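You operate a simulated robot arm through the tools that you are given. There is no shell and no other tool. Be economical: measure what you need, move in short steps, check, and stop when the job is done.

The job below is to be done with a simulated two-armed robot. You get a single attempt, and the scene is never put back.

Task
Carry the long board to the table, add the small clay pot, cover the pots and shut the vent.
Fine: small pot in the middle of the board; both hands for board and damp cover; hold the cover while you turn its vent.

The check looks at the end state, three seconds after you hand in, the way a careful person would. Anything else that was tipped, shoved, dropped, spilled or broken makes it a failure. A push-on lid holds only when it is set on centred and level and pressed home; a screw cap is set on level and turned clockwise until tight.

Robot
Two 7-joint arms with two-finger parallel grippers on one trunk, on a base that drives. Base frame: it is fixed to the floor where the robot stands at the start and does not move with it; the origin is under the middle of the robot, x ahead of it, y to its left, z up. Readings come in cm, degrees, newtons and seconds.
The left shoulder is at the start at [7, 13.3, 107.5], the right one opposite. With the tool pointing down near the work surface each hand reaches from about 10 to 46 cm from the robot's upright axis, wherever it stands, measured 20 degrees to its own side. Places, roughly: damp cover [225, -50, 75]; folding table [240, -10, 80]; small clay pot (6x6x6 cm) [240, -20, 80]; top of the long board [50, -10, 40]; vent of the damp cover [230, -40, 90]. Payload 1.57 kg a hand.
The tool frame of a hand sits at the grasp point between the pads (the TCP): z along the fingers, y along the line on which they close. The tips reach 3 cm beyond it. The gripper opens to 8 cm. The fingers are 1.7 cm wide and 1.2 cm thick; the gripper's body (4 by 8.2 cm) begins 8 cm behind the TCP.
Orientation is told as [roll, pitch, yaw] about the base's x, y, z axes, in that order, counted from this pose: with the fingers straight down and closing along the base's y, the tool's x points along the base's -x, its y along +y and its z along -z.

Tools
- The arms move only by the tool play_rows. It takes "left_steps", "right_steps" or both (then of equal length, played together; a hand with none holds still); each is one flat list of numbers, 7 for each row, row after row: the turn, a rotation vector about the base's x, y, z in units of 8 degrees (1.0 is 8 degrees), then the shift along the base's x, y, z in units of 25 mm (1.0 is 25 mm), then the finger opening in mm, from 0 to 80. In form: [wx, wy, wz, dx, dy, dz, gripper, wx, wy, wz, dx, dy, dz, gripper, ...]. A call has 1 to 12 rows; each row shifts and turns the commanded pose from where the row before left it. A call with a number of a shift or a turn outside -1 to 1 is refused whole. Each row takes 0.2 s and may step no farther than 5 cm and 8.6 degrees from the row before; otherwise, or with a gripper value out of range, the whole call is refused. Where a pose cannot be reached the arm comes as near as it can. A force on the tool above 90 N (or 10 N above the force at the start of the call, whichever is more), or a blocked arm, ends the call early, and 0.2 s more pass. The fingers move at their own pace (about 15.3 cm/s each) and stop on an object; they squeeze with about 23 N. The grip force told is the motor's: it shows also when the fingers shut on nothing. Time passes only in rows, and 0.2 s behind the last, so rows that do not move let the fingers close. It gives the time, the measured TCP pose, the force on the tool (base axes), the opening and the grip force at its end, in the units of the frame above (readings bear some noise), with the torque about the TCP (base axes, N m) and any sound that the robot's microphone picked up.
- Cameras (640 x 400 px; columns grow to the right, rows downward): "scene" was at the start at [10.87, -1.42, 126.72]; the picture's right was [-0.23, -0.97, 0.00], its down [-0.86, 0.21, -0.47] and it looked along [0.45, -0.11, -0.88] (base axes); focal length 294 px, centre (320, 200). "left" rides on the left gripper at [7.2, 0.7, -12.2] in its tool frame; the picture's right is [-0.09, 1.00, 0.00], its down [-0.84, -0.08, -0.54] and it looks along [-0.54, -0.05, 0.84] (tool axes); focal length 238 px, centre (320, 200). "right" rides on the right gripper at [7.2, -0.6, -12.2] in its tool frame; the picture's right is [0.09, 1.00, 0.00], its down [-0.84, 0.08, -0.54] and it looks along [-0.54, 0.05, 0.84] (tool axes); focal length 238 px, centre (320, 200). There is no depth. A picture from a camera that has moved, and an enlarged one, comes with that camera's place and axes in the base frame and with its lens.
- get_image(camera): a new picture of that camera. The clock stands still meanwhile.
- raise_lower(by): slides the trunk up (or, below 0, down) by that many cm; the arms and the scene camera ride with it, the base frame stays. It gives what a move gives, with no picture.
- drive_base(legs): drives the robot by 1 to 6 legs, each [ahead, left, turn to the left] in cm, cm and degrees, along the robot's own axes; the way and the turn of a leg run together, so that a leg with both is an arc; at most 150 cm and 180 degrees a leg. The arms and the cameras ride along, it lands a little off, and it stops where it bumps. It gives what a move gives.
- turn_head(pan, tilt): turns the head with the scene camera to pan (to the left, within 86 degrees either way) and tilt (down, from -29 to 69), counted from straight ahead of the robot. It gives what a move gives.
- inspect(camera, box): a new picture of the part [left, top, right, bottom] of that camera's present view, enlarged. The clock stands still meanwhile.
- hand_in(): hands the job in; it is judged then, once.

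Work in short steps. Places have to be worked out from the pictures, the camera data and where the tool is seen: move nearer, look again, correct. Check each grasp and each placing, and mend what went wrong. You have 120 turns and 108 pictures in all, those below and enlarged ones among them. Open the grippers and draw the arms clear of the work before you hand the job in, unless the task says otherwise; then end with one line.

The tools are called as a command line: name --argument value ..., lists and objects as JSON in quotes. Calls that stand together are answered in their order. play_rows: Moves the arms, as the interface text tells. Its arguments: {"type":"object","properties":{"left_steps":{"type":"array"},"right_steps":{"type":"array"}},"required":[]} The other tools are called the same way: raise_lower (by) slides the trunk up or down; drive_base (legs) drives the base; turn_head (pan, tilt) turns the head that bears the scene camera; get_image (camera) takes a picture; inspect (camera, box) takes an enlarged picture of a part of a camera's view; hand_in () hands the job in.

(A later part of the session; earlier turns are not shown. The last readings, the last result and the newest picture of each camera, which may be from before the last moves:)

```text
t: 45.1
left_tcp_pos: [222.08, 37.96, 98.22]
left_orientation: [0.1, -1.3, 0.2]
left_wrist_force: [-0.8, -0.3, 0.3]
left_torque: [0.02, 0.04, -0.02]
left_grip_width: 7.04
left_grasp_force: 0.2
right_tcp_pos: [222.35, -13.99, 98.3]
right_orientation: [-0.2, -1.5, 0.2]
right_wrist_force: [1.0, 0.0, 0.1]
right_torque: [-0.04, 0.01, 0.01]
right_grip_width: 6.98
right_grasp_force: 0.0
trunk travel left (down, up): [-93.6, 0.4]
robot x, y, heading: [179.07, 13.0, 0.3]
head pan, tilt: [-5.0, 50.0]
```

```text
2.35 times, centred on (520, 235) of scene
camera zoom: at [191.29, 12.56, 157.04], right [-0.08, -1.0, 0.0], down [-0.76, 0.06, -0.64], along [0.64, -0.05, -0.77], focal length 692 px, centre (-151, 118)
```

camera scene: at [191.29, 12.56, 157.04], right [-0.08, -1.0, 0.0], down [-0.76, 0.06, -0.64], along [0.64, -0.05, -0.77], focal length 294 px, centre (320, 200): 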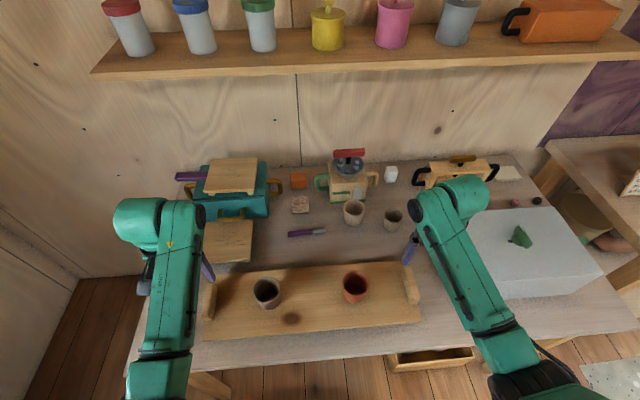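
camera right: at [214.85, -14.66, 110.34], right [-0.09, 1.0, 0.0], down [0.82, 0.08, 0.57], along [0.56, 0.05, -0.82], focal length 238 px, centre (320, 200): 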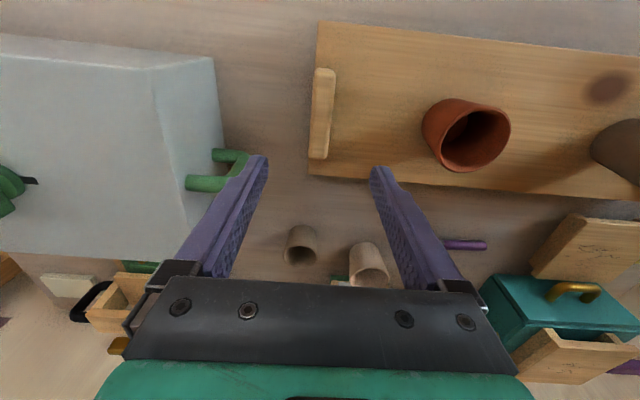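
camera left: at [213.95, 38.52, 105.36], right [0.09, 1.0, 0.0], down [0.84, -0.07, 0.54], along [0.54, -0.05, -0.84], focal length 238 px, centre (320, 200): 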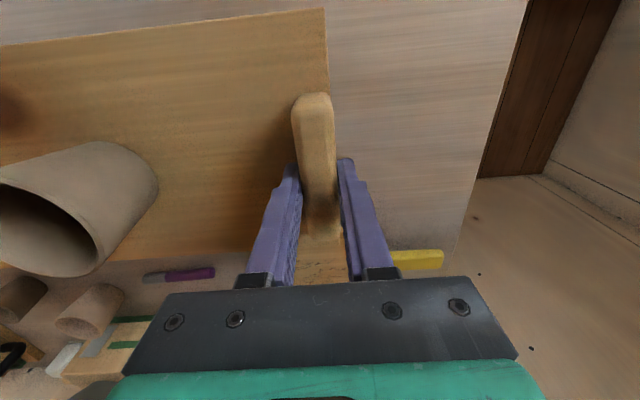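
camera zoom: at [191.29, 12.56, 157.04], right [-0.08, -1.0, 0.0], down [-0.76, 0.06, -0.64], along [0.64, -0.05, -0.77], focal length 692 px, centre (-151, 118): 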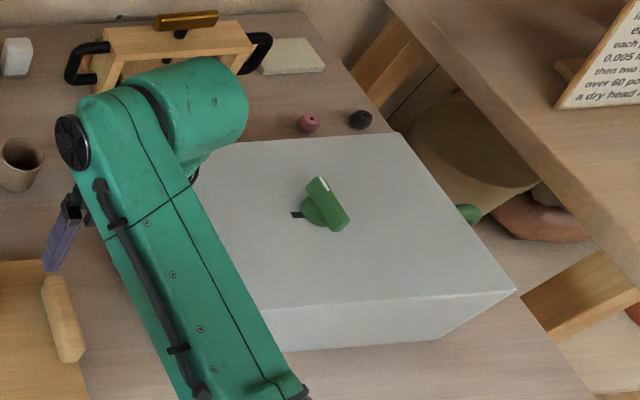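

The brownish pot (6 cm wide, about (244,−15)) is the small clay pot; the pink one is larger. I draw the left hand back, then shift the robot right and forward so the right hand can reach.

play_rows --left_steps '[0, 0, 0, -1, 0, 0, 70, 0, 0, 0, -1, 0, 0, 70, 0, 0, 0, -1, 0, 0, 70, 0, 0, 0, -1, 0, 0, 70, 0, 0, 0, -1, 0, 0, 70]' --right_steps '[0, 0, 0, 0, 0.7, 0, 80, 0, 0, 0, 0, 0.7, 0, 80, 0, 0, 0, 0, 0.7, 0, 80, 0, 0, 0, 0, 0.7, 0, 80, 0, 0, 0, 0, 0.7, 0, 80]'

drive_base --legs '[[0, -12, 0], [10, 0, 0]]'

get_image --camera "right"

turn_head --pan -5 --tilt 60

get_image --camera "scene"

```text
t: 46.3
left_tcp_pos: [209.39, 37.98, 98.42]
left_orientation: [0.1, -1.6, 0.2]
left_wrist_force: [-0.2, -0.1, -0.1]
left_torque: [0.02, 0.02, -0.02]
left_grip_width: 7.0
left_grasp_force: 0.0
right_tcp_pos: [222.28, -5.21, 98.47]
right_orientation: [-0.2, -1.6, 0.1]
right_wrist_force: [0.1, -1.0, 0.3]
right_torque: [-0.04, -0.03, 0.01]
right_grip_width: 8.0
right_grasp_force: 0.2
trunk travel left (down, up): [-93.6, 0.4]
robot x, y, heading: [179.09, 13.09, 0.3]
head pan, tilt: [-5.0, 50.0]
```

```text
t: 48.3
left_tcp_pos: [219.24, 26.18, 98.49]
left_orientation: [0.0, -1.5, 0.3]
left_wrist_force: [-0.1, -0.1, -1.0]
left_torque: [0.03, -0.01, 0.02]
left_grip_width: 7.0
left_grasp_force: 0.1
right_tcp_pos: [232.05, -16.76, 98.44]
right_orientation: [-0.1, -1.9, 0.2]
right_wrist_force: [1.0, -1.0, -0.4]
right_torque: [0.0, -0.03, -0.02]
right_grip_width: 8.0
right_grasp_force: 0.1
trunk travel left (down, up): [-93.6, 0.4]
robot x, y, heading: [188.63, 1.37, 0.2]
head pan, tilt: [-5.0, 50.0]
```

```text
72 pictures are left
camera right: at [224.46, -17.6, 110.46], right [-0.1, 1.0, 0.0], down [0.82, 0.08, 0.57], along [0.57, 0.05, -0.82], focal length 238 px, centre (320, 200)
```

right: 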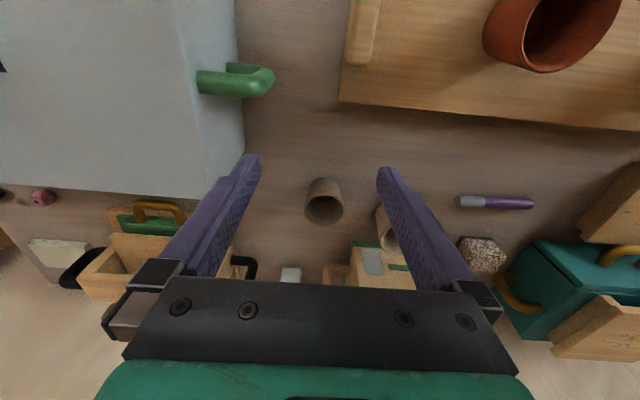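

```text
t: 49.0
left_tcp_pos: [219.48, 26.21, 98.27]
left_orientation: [0.1, -1.3, 0.3]
left_wrist_force: [0.0, -0.5, -0.8]
left_torque: [0.05, -0.01, -0.04]
left_grip_width: 7.01
left_grasp_force: 0.1
right_tcp_pos: [232.35, -16.82, 98.29]
right_orientation: [-0.1, -1.6, 0.2]
right_wrist_force: [-0.3, 0.7, -0.1]
right_torque: [0.02, 0.02, 0.01]
right_grip_width: 8.0
right_grasp_force: 0.0
trunk travel left (down, up): [-93.6, 0.4]
robot x, y, heading: [189.06, 0.84, 0.1]
head pan, tilt: [-5.0, 60.0]
```

```text
71 pictures are left
camera scene: at [200.31, 0.93, 155.78], right [-0.08, -1.0, 0.0], down [-0.86, 0.07, -0.5], along [0.5, -0.04, -0.87], focal length 294 px, centre (320, 200)
```

scene: 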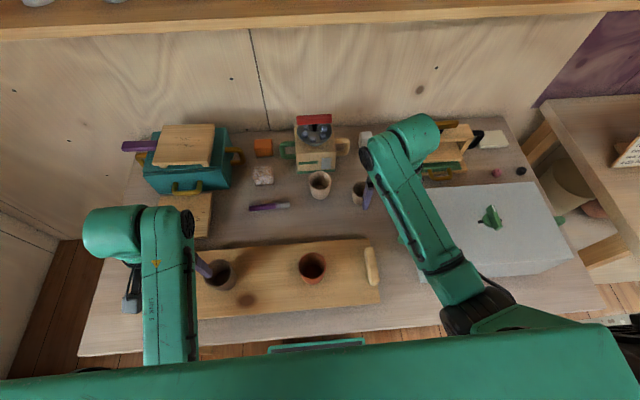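

Pot centre measured at (244.5,−15.4), rim z≈83.5. I tilt the right hand 32° forward and bring it above the pot.

play_rows --right_steps '[0, -1, 0, 0.5, 0.1, 0, 80, 0, -1, 0, 0.5, 0.1, 0, 80, 0, -1, 0, 0.5, 0.1, 0, 80, 0, -1, 0, 0.5, 0.1, 0, 80, 0, 0, 0, 0.5, 0.1, 0, 80, 0, 0, 0, 0, 0, 0, 80]'

raise_lower --by -7

get_image --camera "right"

get_image --camera "scene"

```text
t: 50.4
left_tcp_pos: [219.49, 26.26, 98.45]
left_orientation: [0.0, -1.4, 0.3]
left_wrist_force: [-0.3, -0.1, 0.2]
left_torque: [-0.02, 0.01, -0.01]
left_grip_width: 7.0
left_grasp_force: 0.0
right_tcp_pos: [238.66, -15.61, 98.35]
right_orientation: [-0.2, -33.7, 0.3]
right_wrist_force: [0.0, -0.4, -0.4]
right_torque: [0.02, -0.01, -0.01]
right_grip_width: 7.98
right_grasp_force: 0.1
trunk travel left (down, up): [-93.6, 0.4]
robot x, y, heading: [189.19, 1.19, 0.1]
head pan, tilt: [-5.0, 60.0]
```

```text
t: 51.5
left_tcp_pos: [219.44, 26.19, 91.39]
left_orientation: [0.2, -1.4, 0.3]
left_wrist_force: [0.6, 1.0, 0.3]
left_torque: [0.0, 0.01, -0.01]
left_grip_width: 6.99
left_grasp_force: 0.1
right_tcp_pos: [238.6, -15.39, 91.31]
right_orientation: [-0.2, -33.6, 0.3]
right_wrist_force: [-0.1, 0.0, -0.4]
right_torque: [-0.04, -0.01, 0.02]
right_grip_width: 8.0
right_grasp_force: 0.0
trunk travel left (down, up): [-86.6, 7.4]
robot x, y, heading: [189.12, 1.63, 0.5]
head pan, tilt: [-5.0, 60.0]
```

```text
70 pictures are left
camera right: at [225.88, -16.28, 97.54], right [-0.08, 1.0, -0.05], down [0.4, 0.08, 0.91], along [0.91, 0.05, -0.4], focal length 238 px, centre (320, 200)
```

right: 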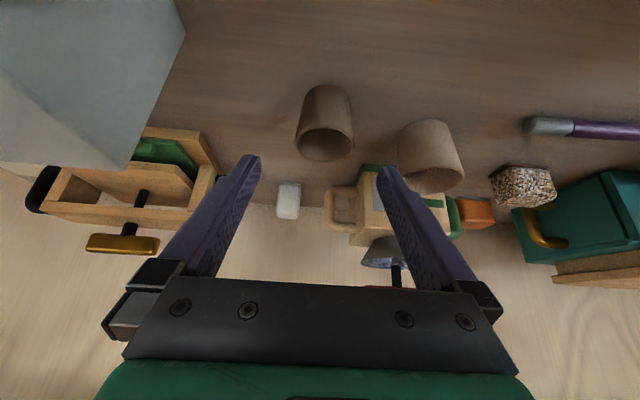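

```text
69 pictures are left
camera scene: at [200.21, 0.98, 148.79], right [-0.08, -1.0, 0.0], down [-0.86, 0.07, -0.5], along [0.5, -0.04, -0.87], focal length 294 px, centre (320, 200)
```

scene: 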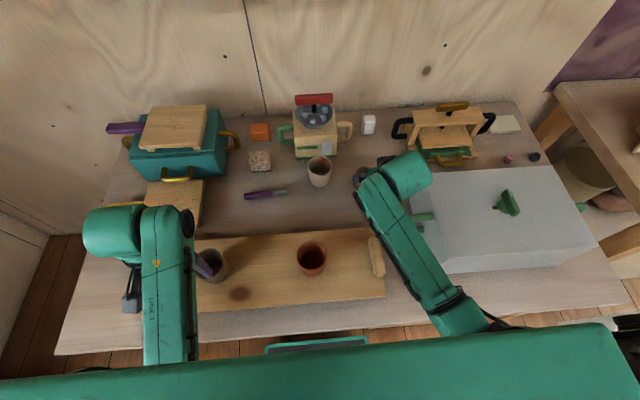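

The left hand is right above the left pot, so I lift it while the right hand advances along its axis onto the small pot.

play_rows --left_steps '[0, 0, 0, 0, 0, 1, 70, 0, 0, 0, 0, 0, 1, 70, 0, 0, 0, 0, 0, 1, 70, 0, 0, 0, 0, 0, 1, 70]'

play_rows --right_steps '[0, 0, 0, 0.47, 0.02, -0.76, 80, 0, 0, 0, 0.47, 0.02, -0.76, 80, 0, 0, 0, 0.47, 0.02, -0.76, 80, 0, 0, 0, 0.47, 0.02, -0.76, 80, 0, 0, 0, 0.47, 0.02, -0.76, 80, 0, 0, 0, 0, 0, 0, 80]'

get_image --camera "right"

```text
t: 52.2
left_tcp_pos: [219.06, 31.72, 96.47]
left_orientation: [10.1, -0.4, -1.2]
left_wrist_force: [0.2, 0.4, -0.7]
left_torque: [0.0, 0.01, -0.02]
left_grip_width: 7.01
left_grasp_force: 0.0
left hand out of reach, approached as far as the arm can: row 2, 3
right_tcp_pos: [238.64, -15.42, 91.33]
right_orientation: [-0.3, -33.6, 0.3]
right_wrist_force: [0.0, -0.4, 0.5]
right_torque: [-0.01, 0.01, 0.0]
right_grip_width: 8.01
right_grasp_force: 0.1
trunk travel left (down, up): [-86.6, 7.4]
robot x, y, heading: [189.14, 1.54, 0.3]
head pan, tilt: [-5.0, 60.0]
stopped in row 3 (left hand): the arm was blocked; the commanded pose is now the measured one
```

```text
t: 53.6
left_tcp_pos: [219.03, 31.58, 96.44]
left_orientation: [10.2, -0.5, -1.2]
left_wrist_force: [-0.2, 0.0, 0.0]
left_torque: [0.03, -0.01, -0.02]
left_grip_width: 7.02
left_grasp_force: 0.0
right_tcp_pos: [244.57, -15.41, 81.81]
right_orientation: [-0.1, -33.6, 0.3]
right_wrist_force: [-0.2, 0.6, 1.1]
right_torque: [0.01, 0.01, -0.01]
right_grip_width: 8.02
right_grasp_force: 0.0
trunk travel left (down, up): [-86.6, 7.4]
robot x, y, heading: [188.8, 1.43, 0.3]
head pan, tilt: [-5.0, 60.0]
```

```text
68 pictures are left
camera right: at [231.74, -16.06, 88.11], right [-0.08, 1.0, -0.05], down [0.4, 0.08, 0.91], along [0.91, 0.05, -0.4], focal length 238 px, centre (320, 200)
```

right: 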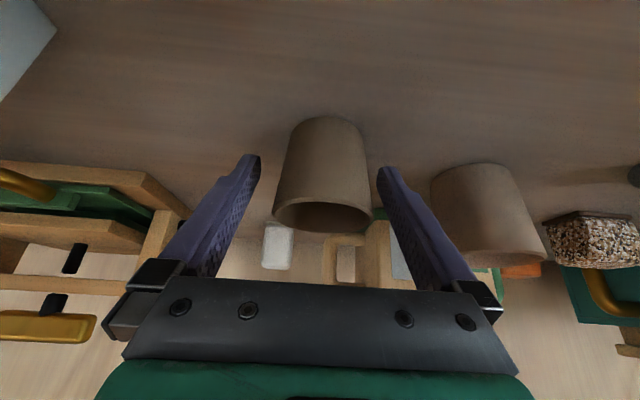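

The pot sits between the fingers. I close slowly, then check.

play_rows --right_steps '[0, 0, 0, 0, 0, 0, 60, 0, 0, 0, 0, 0, 0, 40, 0, 0, 0, 0, 0, 0, 20, 0, 0, 0, 0, 0, 0, 20]'

get_image --camera "right"

```text
t: 54.6
left_tcp_pos: [219.09, 31.68, 96.33]
left_orientation: [10.3, -0.3, -1.2]
left_wrist_force: [0.5, 0.3, 0.0]
left_torque: [0.03, 0.03, 0.02]
left_grip_width: 6.99
left_grasp_force: 0.0
right_tcp_pos: [244.59, -15.34, 81.83]
right_orientation: [-0.3, -33.6, 0.4]
right_wrist_force: [0.7, 1.1, -0.4]
right_torque: [0.01, -0.03, 0.01]
right_grip_width: 5.57
right_grasp_force: 23.2
trunk travel left (down, up): [-86.6, 7.4]
robot x, y, heading: [188.88, 1.67, 0.1]
head pan, tilt: [-5.0, 60.0]
```

```text
67 pictures are left
camera right: at [231.75, -16.05, 88.1], right [-0.08, 1.0, -0.06], down [0.4, 0.08, 0.91], along [0.91, 0.05, -0.4], focal length 238 px, centre (320, 200)
```

right: 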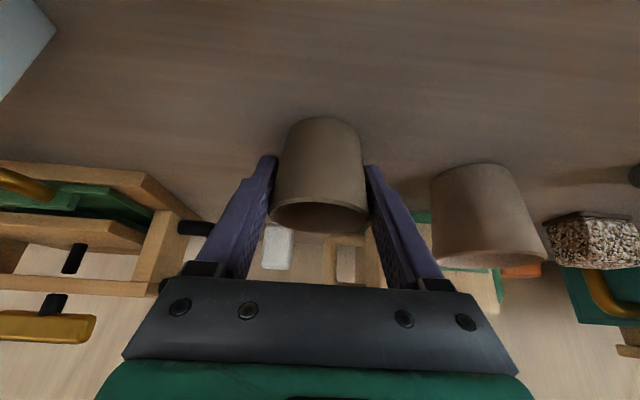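

The pot is held (5.6 cm). I lift with the arm and the trunk.

play_rows --right_steps '[0, 0, 0, 0, 0, 0.6, 20, 0, 0, 0, -0.4, 0, 1, 20, 0, 0, 0, -0.4, 0, 1, 20, 0, 0, 0, -0.4, 0, 1, 20, 0, 0, 0, -0.4, 0, 0.4, 20]'

raise_lower --by 7

get_image --camera "scene"

get_image --camera "right"

```text
t: 55.8
left_tcp_pos: [219.1, 31.59, 96.38]
left_orientation: [10.3, -0.6, -1.2]
left_wrist_force: [0.0, -0.2, -0.5]
left_torque: [-0.02, -0.02, -0.04]
left_grip_width: 7.01
left_grasp_force: 0.0
right_tcp_pos: [240.52, -15.34, 91.84]
right_orientation: [-0.3, -33.7, 0.3]
right_wrist_force: [0.5, 0.1, -0.9]
right_torque: [-0.02, -0.01, -0.02]
right_grip_width: 5.59
right_grasp_force: 22.7
trunk travel left (down, up): [-86.6, 7.4]
robot x, y, heading: [188.81, 1.56, 0.3]
head pan, tilt: [-5.0, 60.0]
```

```text
t: 56.8
left_tcp_pos: [219.08, 31.67, 103.41]
left_orientation: [10.4, -0.5, -1.2]
left_wrist_force: [-0.6, -0.3, -0.3]
left_torque: [0.04, 0.0, -0.04]
left_grip_width: 6.99
left_grasp_force: 0.1
right_tcp_pos: [240.46, -15.35, 98.68]
right_orientation: [-0.2, -33.5, 0.3]
right_wrist_force: [-0.5, 0.8, -1.5]
right_torque: [-0.02, 0.05, 0.0]
right_grip_width: 5.59
right_grasp_force: 23.3
trunk travel left (down, up): [-93.6, 0.4]
robot x, y, heading: [188.86, 1.61, 0.4]
head pan, tilt: [-5.0, 60.0]
```

```text
66 pictures are left
camera scene: at [200.24, 0.97, 155.78], right [-0.08, -1.0, 0.0], down [-0.86, 0.07, -0.5], along [0.5, -0.04, -0.87], focal length 294 px, centre (320, 200)
```

scene: 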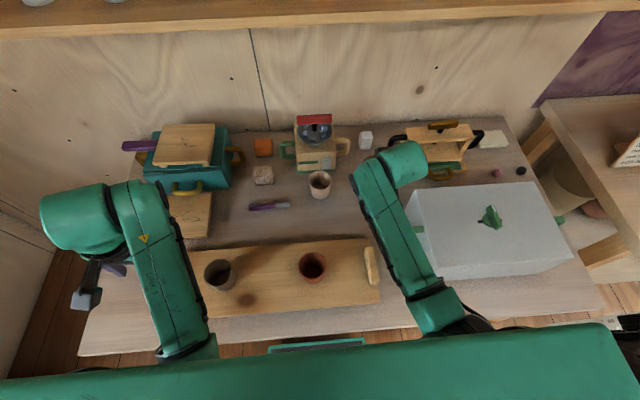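

```text
65 pictures are left
camera right: at [227.78, -16.03, 104.99], right [-0.08, 1.0, -0.05], down [0.4, 0.08, 0.91], along [0.91, 0.05, -0.4], focal length 238 px, centre (320, 200)
```

right: 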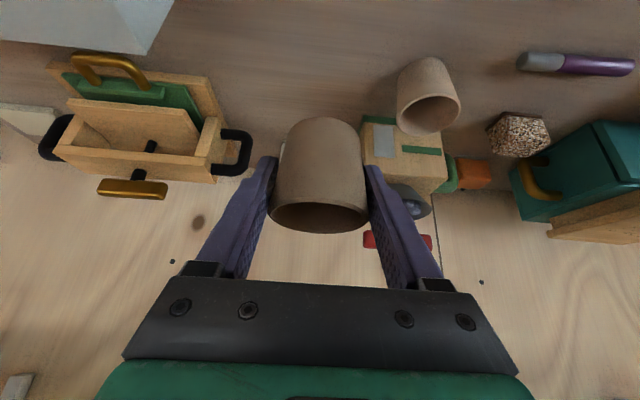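

Pots on the board are at about (221.8,1.1) and (221.7,22.5), so the middle is (222,11.9). I carry the small pot there, keeping its attitude, with the left hand moved outwards.

play_rows --left_steps '[0, 0, 0, -0.5, 0.5, 0, 70, 0, 0, 0, -0.5, 0.5, 0, 70, 0, 0, 0, -0.5, 0.5, 0, 70, 0, 0, 0, -0.5, 0.5, 0, 70, 0, 0, 0, 0, 0, 0, 70, 0, 0, 0, 0, 0, 0, 70, 0, 0, 0, 0, 0, 0, 70, 0, 0, 0, 0, 0, 0, 70, 0, 0, 0, 0, 0, 0, 70, 0, 0, 0, 0, 0, 0, 70, 0, 0, 0, 0, 0, 0, 70, 0, 0, 0, 0, 0, 0, 70]' --right_steps '[0, 0, 0, -0.665, 0.99, 0, 20, 0, 0, 0, -0.665, 0.99, 0, 20, 0, 0, 0, -0.665, 0.99, 0, 20, 0, 0, 0, -0.665, 0.99, 0, 20, 0, 0, 0, -0.665, 0.99, 0, 20, 0, 0, 0, -0.665, 0.99, 0, 20, 0, 0, 0, -0.665, 0.99, 0, 20, 0, 0, 0, -0.665, 0.99, 0, 20, 0, 0, 0, -0.665, 0.99, 0, 20, 0, 0, 0, -0.665, 0.99, 0, 20, 0, 0, 0, -0.665, 0.99, 0, 20, 0, 0, 0, 0, 0, 0, 20]'

get_image --camera "scene"

get_image --camera "right"

```text
t: 58.7
left_tcp_pos: [214.02, 36.49, 103.38]
left_orientation: [10.1, -0.4, -1.1]
left_wrist_force: [0.3, -0.2, 0.4]
left_torque: [-0.02, 0.0, 0.01]
left_grip_width: 7.02
left_grasp_force: 0.0
right_tcp_pos: [226.91, -0.21, 96.14]
right_orientation: [-11.0, -33.9, 8.7]
right_wrist_force: [0.3, 0.8, -0.7]
right_torque: [0.02, -0.04, -0.02]
right_grip_width: 5.6
right_grasp_force: 23.2
trunk travel left (down, up): [-93.6, 0.4]
robot x, y, heading: [189.02, 1.51, 0.4]
head pan, tilt: [-5.0, 60.0]
stopped in row 9 (right hand): the arm was blocked; the commanded pose is now the measured one
```

```text
64 pictures are left
camera scene: at [200.17, 1.01, 155.79], right [-0.08, -1.0, 0.0], down [-0.86, 0.07, -0.5], along [0.5, -0.04, -0.87], focal length 294 px, centre (320, 200)
```

scene: 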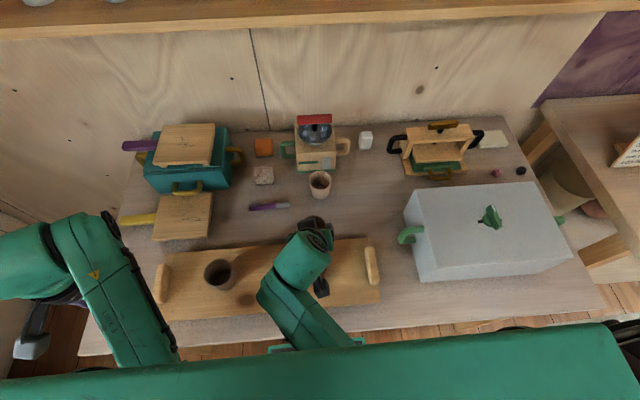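

```text
63 pictures are left
camera right: at [214.14, -0.41, 102.27], right [-0.12, 0.97, -0.21], down [0.38, 0.24, 0.9], along [0.92, 0.03, -0.39], focal length 238 px, centre (320, 200)
```

right: 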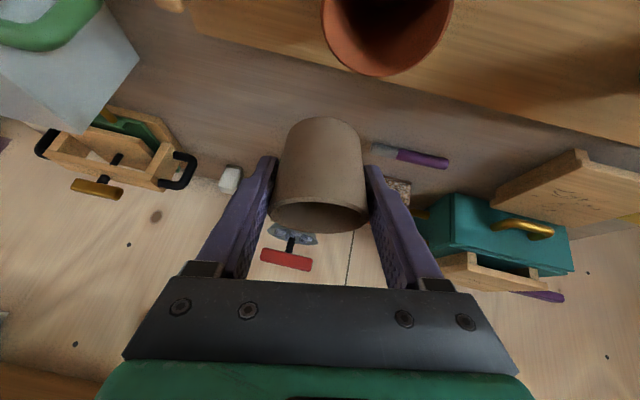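

The arm ran out of inward reach and twisted. I move the hand back out to y≈−11 restoring its attitude, then shift the base left instead.

play_rows --right_steps '[0.29, 0.02, -0.07, 0, -1, 0.3, 20, 0.29, 0.02, -0.07, 0, -1, 0.3, 20, 0.28, 0.02, -0.08, 0, -1, 0.3, 20, 0.28, 0.02, -0.08, 0, -1, 0.2, 20, 0, 0, 0, 0, 0, 0, 20]'

drive_base --legs '[[0, 22, 0]]'

get_image --camera "scene"

get_image --camera "right"

```text
t: 59.9
left_tcp_pos: [214.16, 36.49, 103.4]
left_orientation: [10.1, -0.5, -1.2]
left_wrist_force: [-0.1, 0.8, 0.6]
left_torque: [0.01, -0.02, -0.01]
left_grip_width: 6.98
left_grasp_force: 0.0
right_tcp_pos: [227.13, -10.15, 98.86]
right_orientation: [0.2, -34.1, 0.0]
right_wrist_force: [-0.5, -0.6, -1.3]
right_torque: [0.01, -0.01, 0.01]
right_grip_width: 5.6
right_grasp_force: 23.0
trunk travel left (down, up): [-93.6, 0.4]
robot x, y, heading: [188.7, 1.26, 0.2]
head pan, tilt: [-5.0, 60.0]
```

```text
t: 61.6
left_tcp_pos: [213.72, 58.17, 103.43]
left_orientation: [10.1, -0.5, -1.1]
left_wrist_force: [0.1, -0.4, 1.0]
left_torque: [0.01, 0.0, -0.06]
left_grip_width: 7.01
left_grasp_force: 0.0
right_tcp_pos: [227.01, 11.62, 98.91]
right_orientation: [0.3, -34.0, -0.1]
right_wrist_force: [0.1, 0.2, -0.9]
right_torque: [0.01, 0.02, 0.02]
right_grip_width: 5.59
right_grasp_force: 23.4
trunk travel left (down, up): [-93.6, 0.4]
robot x, y, heading: [188.9, 23.26, 0.3]
head pan, tilt: [-5.0, 60.0]
```

```text
62 pictures are left
camera scene: at [200.09, 22.47, 155.79], right [-0.08, -1.0, 0.0], down [-0.86, 0.07, -0.5], along [0.5, -0.04, -0.87], focal length 294 px, centre (320, 200)
```

scene: 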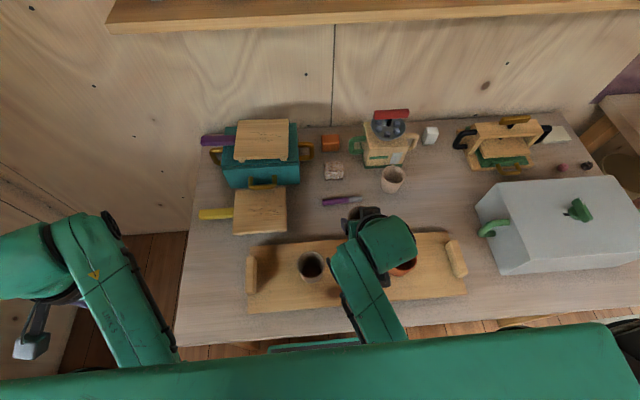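

```text
61 pictures are left
camera right: at [214.18, 10.83, 104.93], right [-0.08, 1.0, -0.05], down [0.39, 0.07, 0.92], along [0.92, 0.05, -0.4], focal length 238 px, centre (320, 200)
```

right: 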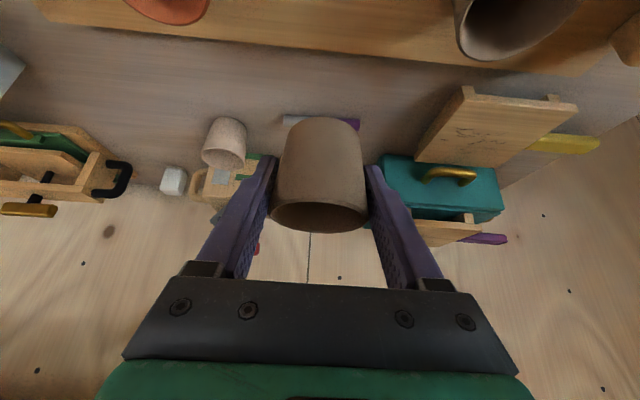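

Right hand now at (227,11.6). I move back to x≈222 and lower to just above the board.

play_rows --right_steps '[0, 0, 0, -0.66, 0.04, 0, 20, 0, 0, 0, -0.66, 0.04, 0, 20, 0, 0, 0, -0.66, 0.04, 0, 20, 0, 0, 0, 0, 0, 0, 20]'

raise_lower --by -11.5

get_image --camera "right"

get_image --camera "scene"

```text
t: 62.6
left_tcp_pos: [213.79, 58.29, 103.32]
left_orientation: [10.1, -0.4, -1.1]
left_wrist_force: [-0.3, 0.3, -0.2]
left_torque: [0.0, 0.0, 0.0]
left_grip_width: 6.98
left_grasp_force: 0.1
right_tcp_pos: [222.17, 12.08, 98.78]
right_orientation: [0.2, -34.0, 0.0]
right_wrist_force: [0.6, -0.6, -1.4]
right_torque: [-0.01, 0.01, 0.03]
right_grip_width: 5.6
right_grasp_force: 22.9
trunk travel left (down, up): [-93.6, 0.4]
robot x, y, heading: [188.57, 23.17, 0.6]
head pan, tilt: [-5.0, 60.0]
```

```text
t: 64.0
left_tcp_pos: [213.95, 58.31, 91.75]
left_orientation: [10.1, -0.6, -1.1]
left_wrist_force: [0.0, 0.0, -0.1]
left_torque: [0.0, 0.0, 0.01]
left_grip_width: 7.0
left_grasp_force: 0.0
right_tcp_pos: [222.21, 12.19, 87.06]
right_orientation: [0.2, -34.0, 0.0]
right_wrist_force: [0.4, 0.2, -0.5]
right_torque: [-0.01, -0.02, -0.01]
right_grip_width: 5.58
right_grasp_force: 22.8
trunk travel left (down, up): [-82.1, 11.9]
robot x, y, heading: [188.49, 23.51, 0.4]
head pan, tilt: [-5.0, 60.0]
```

```text
60 pictures are left
camera right: at [209.24, 11.36, 93.4], right [-0.08, 1.0, -0.05], down [0.39, 0.08, 0.92], along [0.92, 0.05, -0.4], focal length 238 px, centre (320, 200)
```

right: 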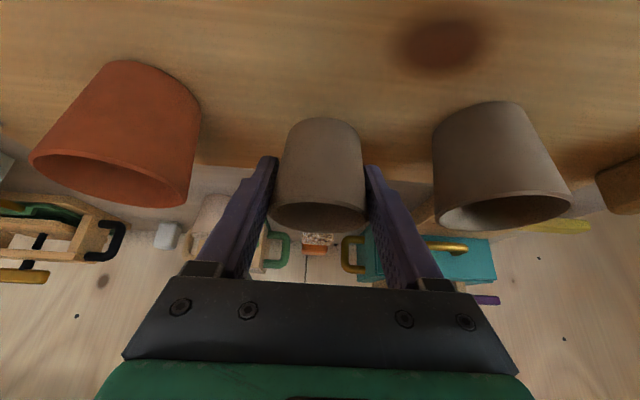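

```text
59 pictures are left
camera scene: at [200.08, 22.83, 144.29], right [-0.08, -1.0, 0.0], down [-0.86, 0.07, -0.5], along [0.5, -0.04, -0.87], focal length 294 px, centre (320, 200)
```

scene: 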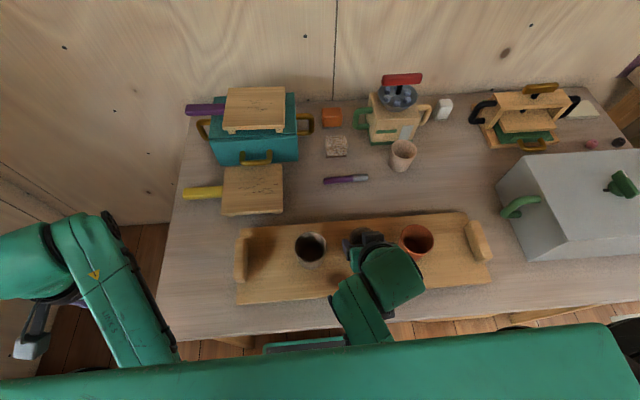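

The pot hangs centred between the two others. I lower in small steps, watching the force.

play_rows --right_steps '[0, 0, 0, 0, -0.06, -0.1, 20, 0, 0, 0, 0, -0.06, -0.15, 20, 0, 0, 0, 0, 0, -0.15, 20, 0, 0, 0, 0, 0, 0, 20]'

play_rows --right_steps '[0, 0, 0, 0, 0, -0.1, 20, 0, 0, 0, 0, 0, -0.1, 20, 0, 0, 0, 0, 0, 0, 20]'

play_rows --right_steps '[0, 0, 0, 0, 0, -0.08, 20, 0, 0, 0, 0, 0, -0.08, 20, 0, 0, 0, 0, 0, 0, 20]'

```text
t: 65.0
left_tcp_pos: [213.98, 58.39, 91.83]
left_orientation: [10.1, -0.5, -1.2]
left_wrist_force: [0.3, 0.3, 0.4]
left_torque: [-0.01, 0.02, -0.02]
left_grip_width: 6.98
left_grasp_force: 0.2
right_tcp_pos: [222.1, 11.84, 86.37]
right_orientation: [0.2, -34.1, 0.0]
right_wrist_force: [-0.5, -1.4, -1.6]
right_torque: [-0.02, -0.02, -0.03]
right_grip_width: 5.58
right_grasp_force: 22.9
trunk travel left (down, up): [-82.1, 11.9]
robot x, y, heading: [188.97, 23.16, 0.2]
head pan, tilt: [-5.0, 60.0]
```

```text
t: 65.8
left_tcp_pos: [213.85, 58.29, 91.85]
left_orientation: [10.1, -0.6, -1.1]
left_wrist_force: [-0.2, 0.2, -0.2]
left_torque: [-0.04, 0.0, 0.01]
left_grip_width: 7.01
left_grasp_force: 0.0
right_tcp_pos: [222.06, 11.86, 85.85]
right_orientation: [0.2, -33.9, 0.0]
right_wrist_force: [0.8, 1.0, 0.0]
right_torque: [0.01, -0.01, 0.02]
right_grip_width: 5.58
right_grasp_force: 23.1
trunk travel left (down, up): [-82.1, 11.9]
robot x, y, heading: [188.85, 23.1, 0.3]
head pan, tilt: [-5.0, 60.0]
```

```text
t: 66.6
left_tcp_pos: [213.79, 58.31, 91.78]
left_orientation: [10.1, -0.4, -1.1]
left_wrist_force: [-0.6, 0.7, -0.1]
left_torque: [0.05, 0.0, -0.01]
left_grip_width: 6.98
left_grasp_force: 0.0
right_tcp_pos: [222.01, 11.78, 85.25]
right_orientation: [0.2, -33.9, 0.0]
right_wrist_force: [0.9, 0.0, -1.5]
right_torque: [0.03, 0.03, 0.01]
right_grip_width: 5.57
right_grasp_force: 23.1
trunk travel left (down, up): [-82.1, 11.9]
robot x, y, heading: [189.11, 23.09, 0.5]
head pan, tilt: [-5.0, 60.0]
```

No contact yet; I go on in 3–4 mm steps.

play_rows --right_steps '[0, 0, 0, 0, 0, -0.08, 20, 0, 0, 0, 0, 0, -0.06, 20, 0, 0, 0, 0, 0, 0, 20]'

play_rows --right_steps '[0, 0, 0, 0, 0, -0.06, 20, 0, 0, 0, 0, 0, -0.06, 20, 0, 0, 0, 0, 0, 0, 20]'

get_image --camera "right"

```text
t: 67.4
left_tcp_pos: [213.67, 58.37, 91.86]
left_orientation: [9.9, -0.5, -1.2]
left_wrist_force: [-0.5, -0.1, -0.1]
left_torque: [-0.01, -0.06, 0.02]
left_grip_width: 7.01
left_grasp_force: 0.1
right_tcp_pos: [221.98, 11.9, 85.06]
right_orientation: [0.1, -34.1, 0.0]
right_wrist_force: [-0.8, 1.1, 11.6]
right_torque: [-0.08, 0.03, -0.06]
right_grip_width: 5.57
right_grasp_force: 22.9
trunk travel left (down, up): [-82.1, 11.9]
robot x, y, heading: [188.99, 23.23, 0.1]
head pan, tilt: [-5.0, 60.0]
```

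```text
t: 68.2
left_tcp_pos: [213.69, 58.43, 91.73]
left_orientation: [10.0, -0.7, -1.2]
left_wrist_force: [-0.1, 0.3, 0.6]
left_torque: [-0.02, -0.02, 0.02]
left_grip_width: 7.0
left_grasp_force: 0.0
right_tcp_pos: [221.8, 11.92, 84.82]
right_orientation: [0.1, -34.2, 0.1]
right_wrist_force: [-1.8, 1.3, 11.8]
right_torque: [0.01, -0.12, -0.07]
right_grip_width: 5.47
right_grasp_force: 23.1
trunk travel left (down, up): [-82.1, 11.9]
robot x, y, heading: [188.98, 23.39, 0.4]
head pan, tilt: [-5.0, 60.0]
```

```text
58 pictures are left
camera right: at [209.07, 11.11, 90.9], right [-0.08, 1.0, -0.05], down [0.39, 0.08, 0.92], along [0.92, 0.05, -0.39], focal length 238 px, centre (320, 200)
```

right: 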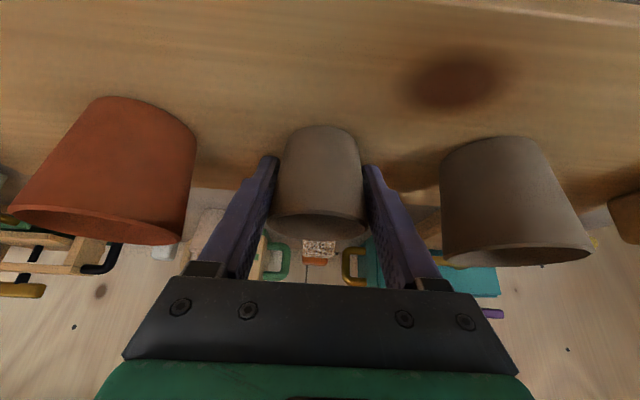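

Contact made with 12 N; the pot stands on the board. I open just enough and withdraw along the finger axis.

play_rows --right_steps '[0, 0, 0, 0, 0, 0.08, 60, 0, 0, 0, 0, 0, 0, 66, 0, 0, 0, 0, 0, 0, 68, 0, 0, 0, -0.4, 0, 0.6, 68, 0, 0, 0, -0.4, 0, 0.6, 68, 0, 0, 0, -0.4, 0, 0.6, 68, 0, 0, 0, -0.4, 0, 0.6, 68, 0, 0, 0, -0.4, 0, 0.6, 68, 0, 0, 0, 0, 0, 0, 68]'

get_image --camera "right"

get_image --camera "scene"

```text
t: 70.2
left_tcp_pos: [213.85, 58.4, 91.7]
left_orientation: [10.1, -0.5, -1.0]
left_wrist_force: [-0.1, 0.3, 0.1]
left_torque: [-0.03, -0.02, 0.01]
left_grip_width: 7.0
left_grasp_force: 0.0
right_tcp_pos: [216.67, 11.27, 90.97]
right_orientation: [-1.9, -32.2, 1.4]
right_wrist_force: [0.2, 0.9, 0.1]
right_torque: [0.0, -0.02, 0.02]
right_grip_width: 6.82
right_grasp_force: 0.0
trunk travel left (down, up): [-82.1, 11.9]
robot x, y, heading: [188.7, 23.28, 0.4]
head pan, tilt: [-5.0, 60.0]
```

```text
57 pictures are left
camera right: at [203.94, 10.75, 97.53], right [-0.09, 0.99, -0.08], down [0.42, 0.11, 0.9], along [0.9, 0.04, -0.42], focal length 238 px, centre (320, 200)
```

right: 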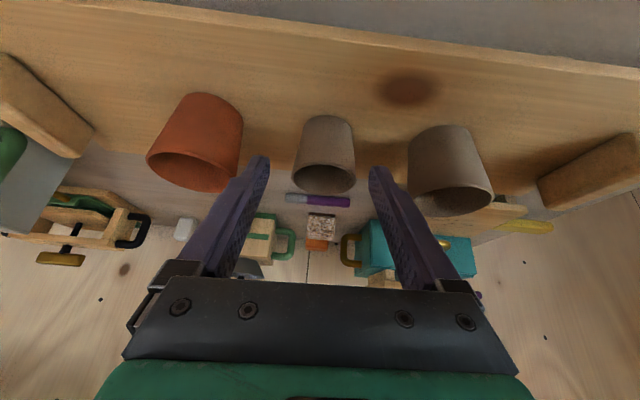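

```text
56 pictures are left
camera scene: at [200.11, 22.84, 144.29], right [-0.08, -1.0, 0.0], down [-0.86, 0.07, -0.5], along [0.5, -0.04, -0.87], focal length 294 px, centre (320, 200)
```

scene: 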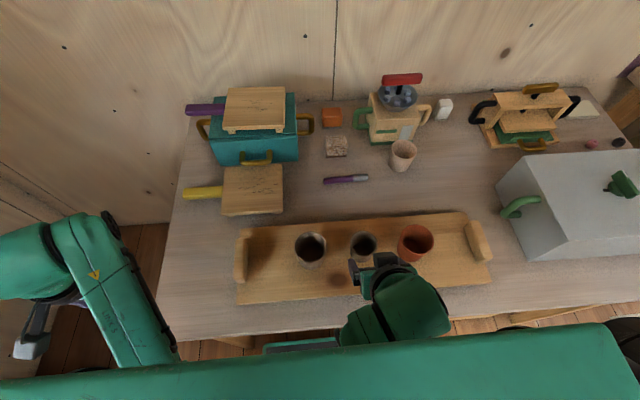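

The small pot stands in the middle. I raise, back off and drive across to face the damp cover.

raise_lower --by 11.5

drive_base --legs '[[-12, 0, 0], [0, -68, 0]]'

play_rows --left_steps '[-0.32, 0, 0.03, 0, -0.3, 0, 80, -0.32, 0, 0.03, 0, -0.3, 0, 80, -0.31, 0, 0.03, 0, -0.3, 0, 80, -0.31, 0, 0.03, 0, -0.3, 0, 80, 0, 0, 0, 0, 0, 0, 80]' --right_steps '[0.05, 1, -0.04, 0.3, -0.3, 0, 80, 0.05, 1, -0.04, 0.3, -0.3, 0, 80, 0.05, 1, -0.04, 0.3, -0.3, 0, 80, 0.05, 1, -0.04, 0.3, -0.3, 0, 80, 0, 0, 0, 0, 0, 0, 80]'

get_image --camera "scene"

```text
t: 71.7
left_tcp_pos: [213.8, 58.42, 103.44]
left_orientation: [10.1, -0.6, -1.2]
left_wrist_force: [-0.4, 0.1, 0.2]
left_torque: [-0.01, 0.01, 0.0]
left_grip_width: 6.99
left_grasp_force: 0.0
right_tcp_pos: [216.34, 11.57, 102.4]
right_orientation: [-1.8, -32.1, 1.8]
right_wrist_force: [0.2, -0.2, -0.9]
right_torque: [0.0, -0.02, -0.02]
right_grip_width: 6.8
right_grasp_force: 0.0
trunk travel left (down, up): [-93.6, 0.4]
robot x, y, heading: [189.08, 22.88, 0.3]
head pan, tilt: [-5.0, 60.0]
```

```text
t: 76.3
left_tcp_pos: [202.58, -9.65, 103.35]
left_orientation: [10.0, -0.5, -0.4]
left_wrist_force: [0.0, 0.3, 0.0]
left_torque: [0.01, -0.02, -0.03]
left_grip_width: 7.0
left_grasp_force: 0.2
right_tcp_pos: [205.46, -55.93, 102.5]
right_orientation: [-1.6, -32.0, 2.4]
right_wrist_force: [-1.1, -0.2, 0.6]
right_torque: [0.01, -0.04, -0.02]
right_grip_width: 6.78
right_grasp_force: 0.0
trunk travel left (down, up): [-93.6, 0.4]
robot x, y, heading: [177.59, -44.92, 0.8]
head pan, tilt: [-5.0, 60.0]
```

```text
t: 77.1
left_tcp_pos: [202.33, -7.36, 104.87]
left_orientation: [11.6, 0.5, -0.6]
left_wrist_force: [0.7, 0.2, 0.2]
left_torque: [-0.01, 0.03, 0.02]
left_grip_width: 8.0
left_grasp_force: 0.0
left hand out of reach, approached as far as the arm can: row 3, 4
right_tcp_pos: [207.29, -60.72, 101.59]
right_orientation: [-5.4, -7.9, 4.5]
right_wrist_force: [1.2, -0.1, -0.6]
right_torque: [-0.01, 0.01, -0.02]
right_grip_width: 7.98
right_grasp_force: 0.0
trunk travel left (down, up): [-93.6, 0.4]
robot x, y, heading: [177.92, -45.03, 0.9]
head pan, tilt: [-5.0, 60.0]
stopped in row 4 (left hand): the arm was blocked; the commanded pose is now the measured one
```

```text
55 pictures are left
camera scene: at [189.28, -45.45, 155.78], right [-0.07, -1.0, 0.0], down [-0.86, 0.06, -0.5], along [0.5, -0.03, -0.87], focal length 294 px, centre (320, 200)
```

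scene: 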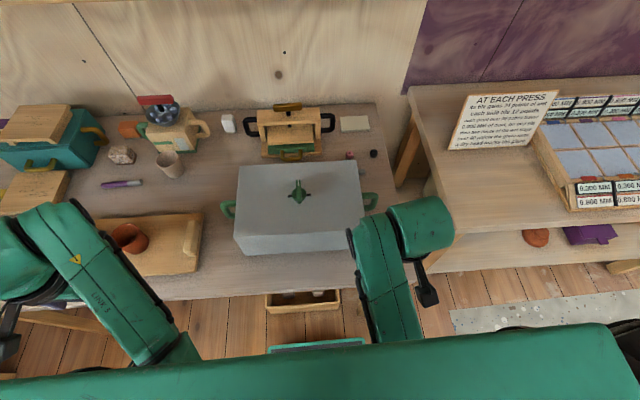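

Measured: cover top x 218–238, y −26.5…−58, top z≈91; the green handles are vertical U's at y≈−23 and −62, x≈229. I first straighten the arms into a good forward posture.

play_rows --left_steps '[0, 0, 0, 0.9, -0.9, -0.15, 80, 0, 0, 0, 0.9, -0.9, -0.15, 80, -0.24, 0, 0.02, 0.9, -0.9, -0.15, 80, -0.24, 0, 0.02, 0.9, -0.9, -0.15, 80, -0.24, 0, 0.02, 0.9, -0.9, -0.15, 80, -0.24, 0, 0.02, 0.9, -0.9, -0.15, 80, -0.24, 0, 0, 0.9, -0.9, -0.15, 80, -0.24, 0, 0, 0.9, -0.9, -0.1, 80, 0, 0, 0, 0, 0, 0, 80]' --right_steps '[0, 0, 0, 0.65, -0.2, 0, 80, 0, 0, 0, 0.65, -0.2, 0, 80, 0.11, 0.16, -0.09, 0.65, -0.2, 0, 80, 0.11, 0.16, -0.09, 0.65, -0.2, 0, 80, 0.11, 0.17, -0.09, 0.65, -0.2, 0, 80, 0.11, 0.17, -0.09, 0.65, -0.2, 0, 80, 0.11, 0.17, -0.09, 0.65, -0.2, 0, 80, 0.12, 0.17, -0.09, 0.65, -0.2, 0, 80, 0, 0, 0, 0, 0, 0, 80]'

drive_base --legs '[[0, 2.5, -0.9]]'

```text
t: 78.3
left_tcp_pos: [212.84, -13.12, 103.55]
left_orientation: [14.1, 1.6, 0.9]
left_wrist_force: [-0.2, 0.9, -0.7]
left_torque: [-0.01, -0.02, 0.03]
left_grip_width: 7.99
left_grasp_force: 0.1
right_tcp_pos: [215.2, -63.24, 101.38]
right_orientation: [-2.7, -4.1, 2.2]
right_wrist_force: [0.5, -0.3, -1.1]
right_torque: [-0.05, -0.02, -0.02]
right_grip_width: 8.03
right_grasp_force: 0.1
trunk travel left (down, up): [-93.6, 0.4]
robot x, y, heading: [177.93, -45.09, 0.7]
head pan, tilt: [-5.0, 60.0]
stopped in row 6 (left hand): the arm was blocked; the commanded pose is now the measured one
```

```text
t: 79.2
left_tcp_pos: [213.19, -11.8, 103.73]
left_orientation: [14.2, 1.5, 0.0]
left_wrist_force: [-0.4, 0.0, 0.9]
left_torque: [0.03, -0.02, 0.0]
left_grip_width: 8.01
left_grasp_force: 0.1
right_tcp_pos: [214.6, -61.9, 101.29]
right_orientation: [-2.5, -4.0, 1.3]
right_wrist_force: [0.1, -0.6, 0.4]
right_torque: [0.07, -0.02, 0.0]
right_grip_width: 8.0
right_grasp_force: 0.1
trunk travel left (down, up): [-93.6, 0.4]
robot x, y, heading: [178.1, -42.43, -0.2]
head pan, tilt: [-5.0, 60.0]
```

The left arm is near a joint limit because it's held too high; I lower it a bit and straighten it.

play_rows --left_steps '[0, 0, 0, 0.5, 0, -1, 80, 0, 0, 0, 0.5, 0, -1, 80, -0.45, 0, 0, 0.5, 0, 0, 80, -0.45, -0.05, 0, 0.5, -0.5, 0, 80, -0.45, -0.05, 0, 0.5, -0.5, 0, 80, -0.45, -0.1, 0, 0.5, -0.5, 0, 80, 0, 0, 0, 0, 0, 0, 80]' --right_steps '[0, 0, 0, 0.4, 0, 0, 80, 0.1, 0.1, 0, 0.4, 0, 0, 80, 0.1, 0.2, -0.05, 0.4, 0, 0, 80, 0.1, 0.2, -0.1, 0.4, 0, 0, 80, 0, 0, 0, 0.4, 0, 0, 80, 0, 0, 0, 0, 0, 0, 80, 0, 0, 0, 0, 0, 0, 80]'

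get_image --camera "scene"

```text
t: 80.8
left_tcp_pos: [220.76, -15.12, 98.79]
left_orientation: [-0.5, -0.1, -0.3]
left_wrist_force: [-0.6, -0.2, 0.3]
left_torque: [0.04, 0.04, 0.0]
left_grip_width: 7.99
left_grasp_force: 0.0
right_tcp_pos: [219.36, -62.11, 101.11]
right_orientation: [-1.6, 0.3, -0.3]
right_wrist_force: [0.4, 0.0, 0.0]
right_torque: [0.02, 0.02, 0.01]
right_grip_width: 8.02
right_grasp_force: 0.1
trunk travel left (down, up): [-93.6, 0.4]
robot x, y, heading: [178.1, -42.43, 0.1]
head pan, tilt: [-5.0, 60.0]
```

```text
54 pictures are left
camera scene: at [189.07, -43.04, 155.79], right [-0.09, -1.0, 0.0], down [-0.86, 0.07, -0.5], along [0.5, -0.04, -0.87], focal length 294 px, centre (320, 200)
```

scene: 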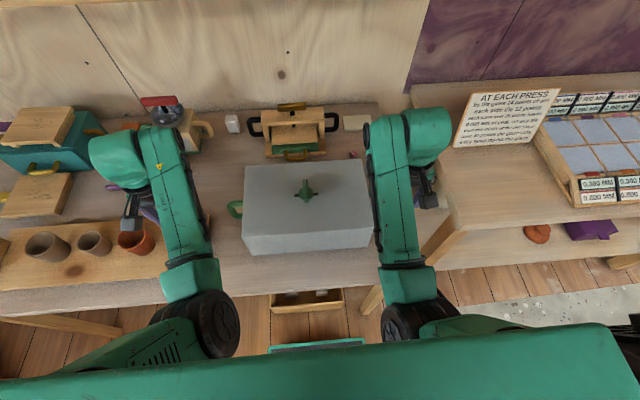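

Both hands are straight. Now I yaw them 90° (left −90, right +90) so the fingers will pinch the vertical handle loops along x.

play_rows --left_steps '[0, 0, -0.94, 0, 0, 0, 80, 0, 0, -0.94, 0, 0, 0, 80, 0, 0, -0.94, 0, 0, 0, 80, 0, 0, -0.94, 0, 0, 0, 80, 0, 0, -0.94, 0, 0, 0, 80, 0, 0, -0.94, 0, 0, 0, 80, 0, 0, -0.94, 0, 0, 0, 80, 0, 0, -0.94, 0, 0, 0, 80, 0, 0, -0.94, 0, 0, 0, 80, 0, 0, -0.94, 0, 0, 0, 80, 0, 0, -0.94, 0, 0, 0, 80, 0, 0, -0.87, 0, 0, 0, 80]' --right_steps '[0.2, 0, 0.94, 0, 0, 0, 80, 0, 0, 0.94, 0, 0, 0, 80, 0, 0, 0.94, 0, 0, 0, 80, 0, 0, 0.94, 0, 0, 0, 80, 0, 0, 0.94, 0, 0, 0, 80, 0, 0, 0.94, 0, 0, 0, 80, 0, 0, 0.94, 0, 0, 0, 80, 0, 0, 0.94, 0, 0, 0, 80, 0, 0, 0.94, 0, 0, 0, 80, 0, 0, 0.94, 0, 0, 0, 80, 0, 0, 0.94, 0, 0, 0, 80, 0, 0, 0.94, 0, 0, 0, 80]'

get_image --camera "left"

get_image --camera "right"

```text
t: 83.4
left_tcp_pos: [220.79, -14.86, 98.55]
left_orientation: [-0.5, -0.2, -90.0]
left_wrist_force: [-0.7, -0.7, 0.0]
left_torque: [-0.01, -0.01, 0.01]
left_grip_width: 8.01
left_grasp_force: 0.0
right_tcp_pos: [219.3, -62.7, 101.07]
right_orientation: [1.8, 1.7, 89.7]
right_wrist_force: [0.0, -0.1, -0.9]
right_torque: [0.0, 0.03, 0.0]
right_grip_width: 8.02
right_grasp_force: 0.2
trunk travel left (down, up): [-93.6, 0.4]
robot x, y, heading: [178.07, -42.65, 0.1]
head pan, tilt: [-5.0, 60.0]
```

```text
53 pictures are left
camera left: at [221.52, -7.7, 110.76], right [1.0, -0.09, -0.01], down [-0.08, -0.84, 0.54], along [-0.06, -0.54, -0.84], focal length 238 px, centre (320, 200)
```

left: 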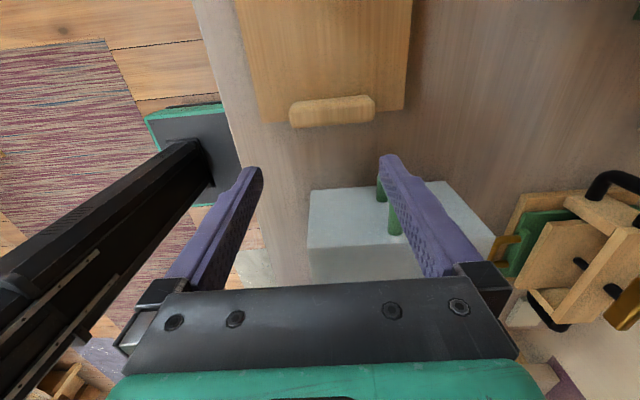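

```text
52 pictures are left
camera right: at [220.29, -69.64, 113.46], right [-1.0, -0.09, 0.03], down [-0.06, 0.85, 0.52], along [-0.08, 0.52, -0.85], focal length 238 px, centre (320, 200)
```

right: 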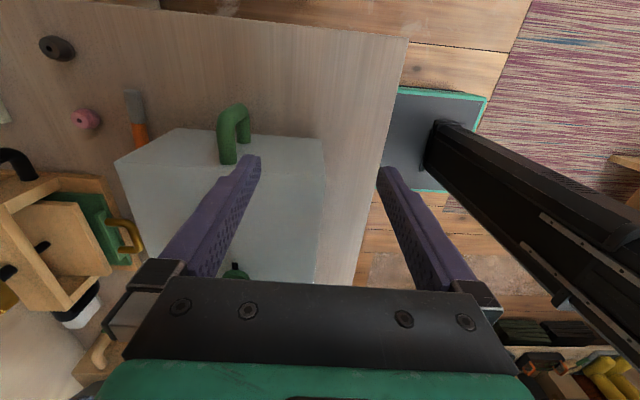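

Yaw reached. I drive 8.5 cm ahead and bring the left hand over its handle, right hand level with it.

drive_base --legs '[[8.5, 0, 0]]'

play_rows --left_steps '[0, 0, 0, 0, -0.94, 0, 80, 0, 0, 0, 0, -0.94, 0, 80, 0, 0, 0, 0, -0.94, 0, 80, 0, 0, 0, 0, -0.94, 0, 80, 0, 0, 0, 0, 0, 0, 80]' --right_steps '[-0.06, -0.05, 0, 0, 0, -0.25, 80, -0.06, -0.05, 0, 0, 0, -0.25, 80, -0.06, -0.05, 0, 0, 0, -0.25, 80, -0.06, -0.05, 0, 0, 0, -0.25, 80, 0, 0, 0, 0, 0, 0, 80]'

raise_lower --by -5

get_image --camera "left"

get_image --camera "right"

```text
t: 84.5
left_tcp_pos: [229.04, -14.98, 98.8]
left_orientation: [-0.1, -0.1, -90.0]
left_wrist_force: [-0.1, -0.3, 0.5]
left_torque: [0.0, -0.05, 0.01]
left_grip_width: 8.01
left_grasp_force: 0.0
right_tcp_pos: [227.54, -62.84, 101.33]
right_orientation: [1.3, 1.7, 89.7]
right_wrist_force: [0.3, 0.8, 1.0]
right_torque: [0.0, -0.03, 0.02]
right_grip_width: 7.98
right_grasp_force: 0.1
trunk travel left (down, up): [-93.6, 0.4]
robot x, y, heading: [186.26, -42.56, 0.0]
head pan, tilt: [-5.0, 60.0]
```

```text
t: 85.7
left_tcp_pos: [229.23, -24.57, 98.74]
left_orientation: [-0.3, -0.1, -89.9]
left_wrist_force: [-1.2, 0.3, 0.3]
left_torque: [-0.01, 0.05, 0.02]
left_grip_width: 8.01
left_grasp_force: 0.2
right_tcp_pos: [227.91, -62.85, 98.78]
right_orientation: [0.0, 3.6, 89.6]
right_wrist_force: [-0.1, 0.0, -0.2]
right_torque: [0.01, 0.02, -0.01]
right_grip_width: 8.02
right_grasp_force: 0.0
trunk travel left (down, up): [-93.6, 0.4]
robot x, y, heading: [186.34, -42.3, -0.3]
head pan, tilt: [-5.0, 60.0]
```

```text
t: 86.6
left_tcp_pos: [229.31, -24.45, 93.6]
left_orientation: [-0.4, 0.0, -90.0]
left_wrist_force: [-0.5, -0.1, 0.7]
left_torque: [0.02, -0.01, -0.05]
left_grip_width: 8.01
left_grasp_force: 0.0
right_tcp_pos: [228.06, -62.83, 93.74]
right_orientation: [-0.1, 3.5, 89.6]
right_wrist_force: [-0.7, 0.6, -0.4]
right_torque: [-0.01, 0.0, 0.0]
right_grip_width: 8.04
right_grasp_force: 0.1
trunk travel left (down, up): [-88.6, 5.4]
robot x, y, heading: [186.56, -42.58, 0.0]
head pan, tilt: [-5.0, 60.0]
```

```text
51 pictures are left
camera left: at [230.04, -17.16, 105.85], right [1.0, -0.09, -0.01], down [-0.07, -0.84, 0.54], along [-0.05, -0.54, -0.84], focal length 238 px, centre (320, 200)
```

left: 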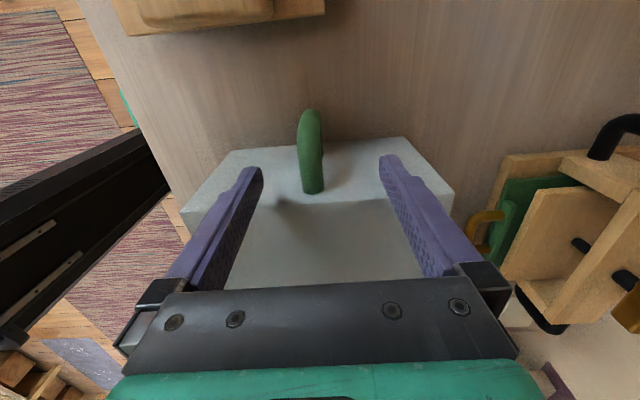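

```text
50 pictures are left
camera right: at [228.57, -69.27, 106.4], right [-1.0, -0.09, 0.0], down [-0.07, 0.87, 0.49], along [-0.05, 0.49, -0.87], focal length 238 px, centre (320, 200)
```

right: 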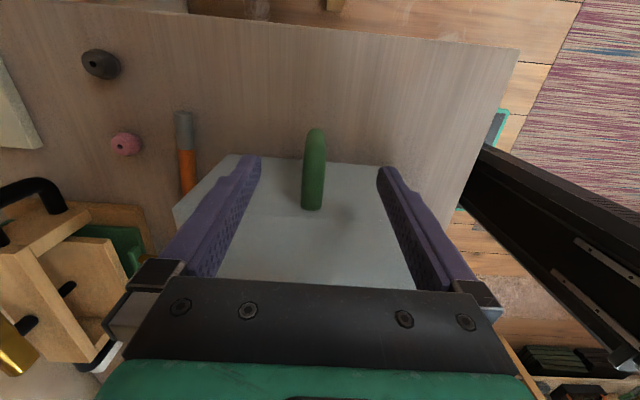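

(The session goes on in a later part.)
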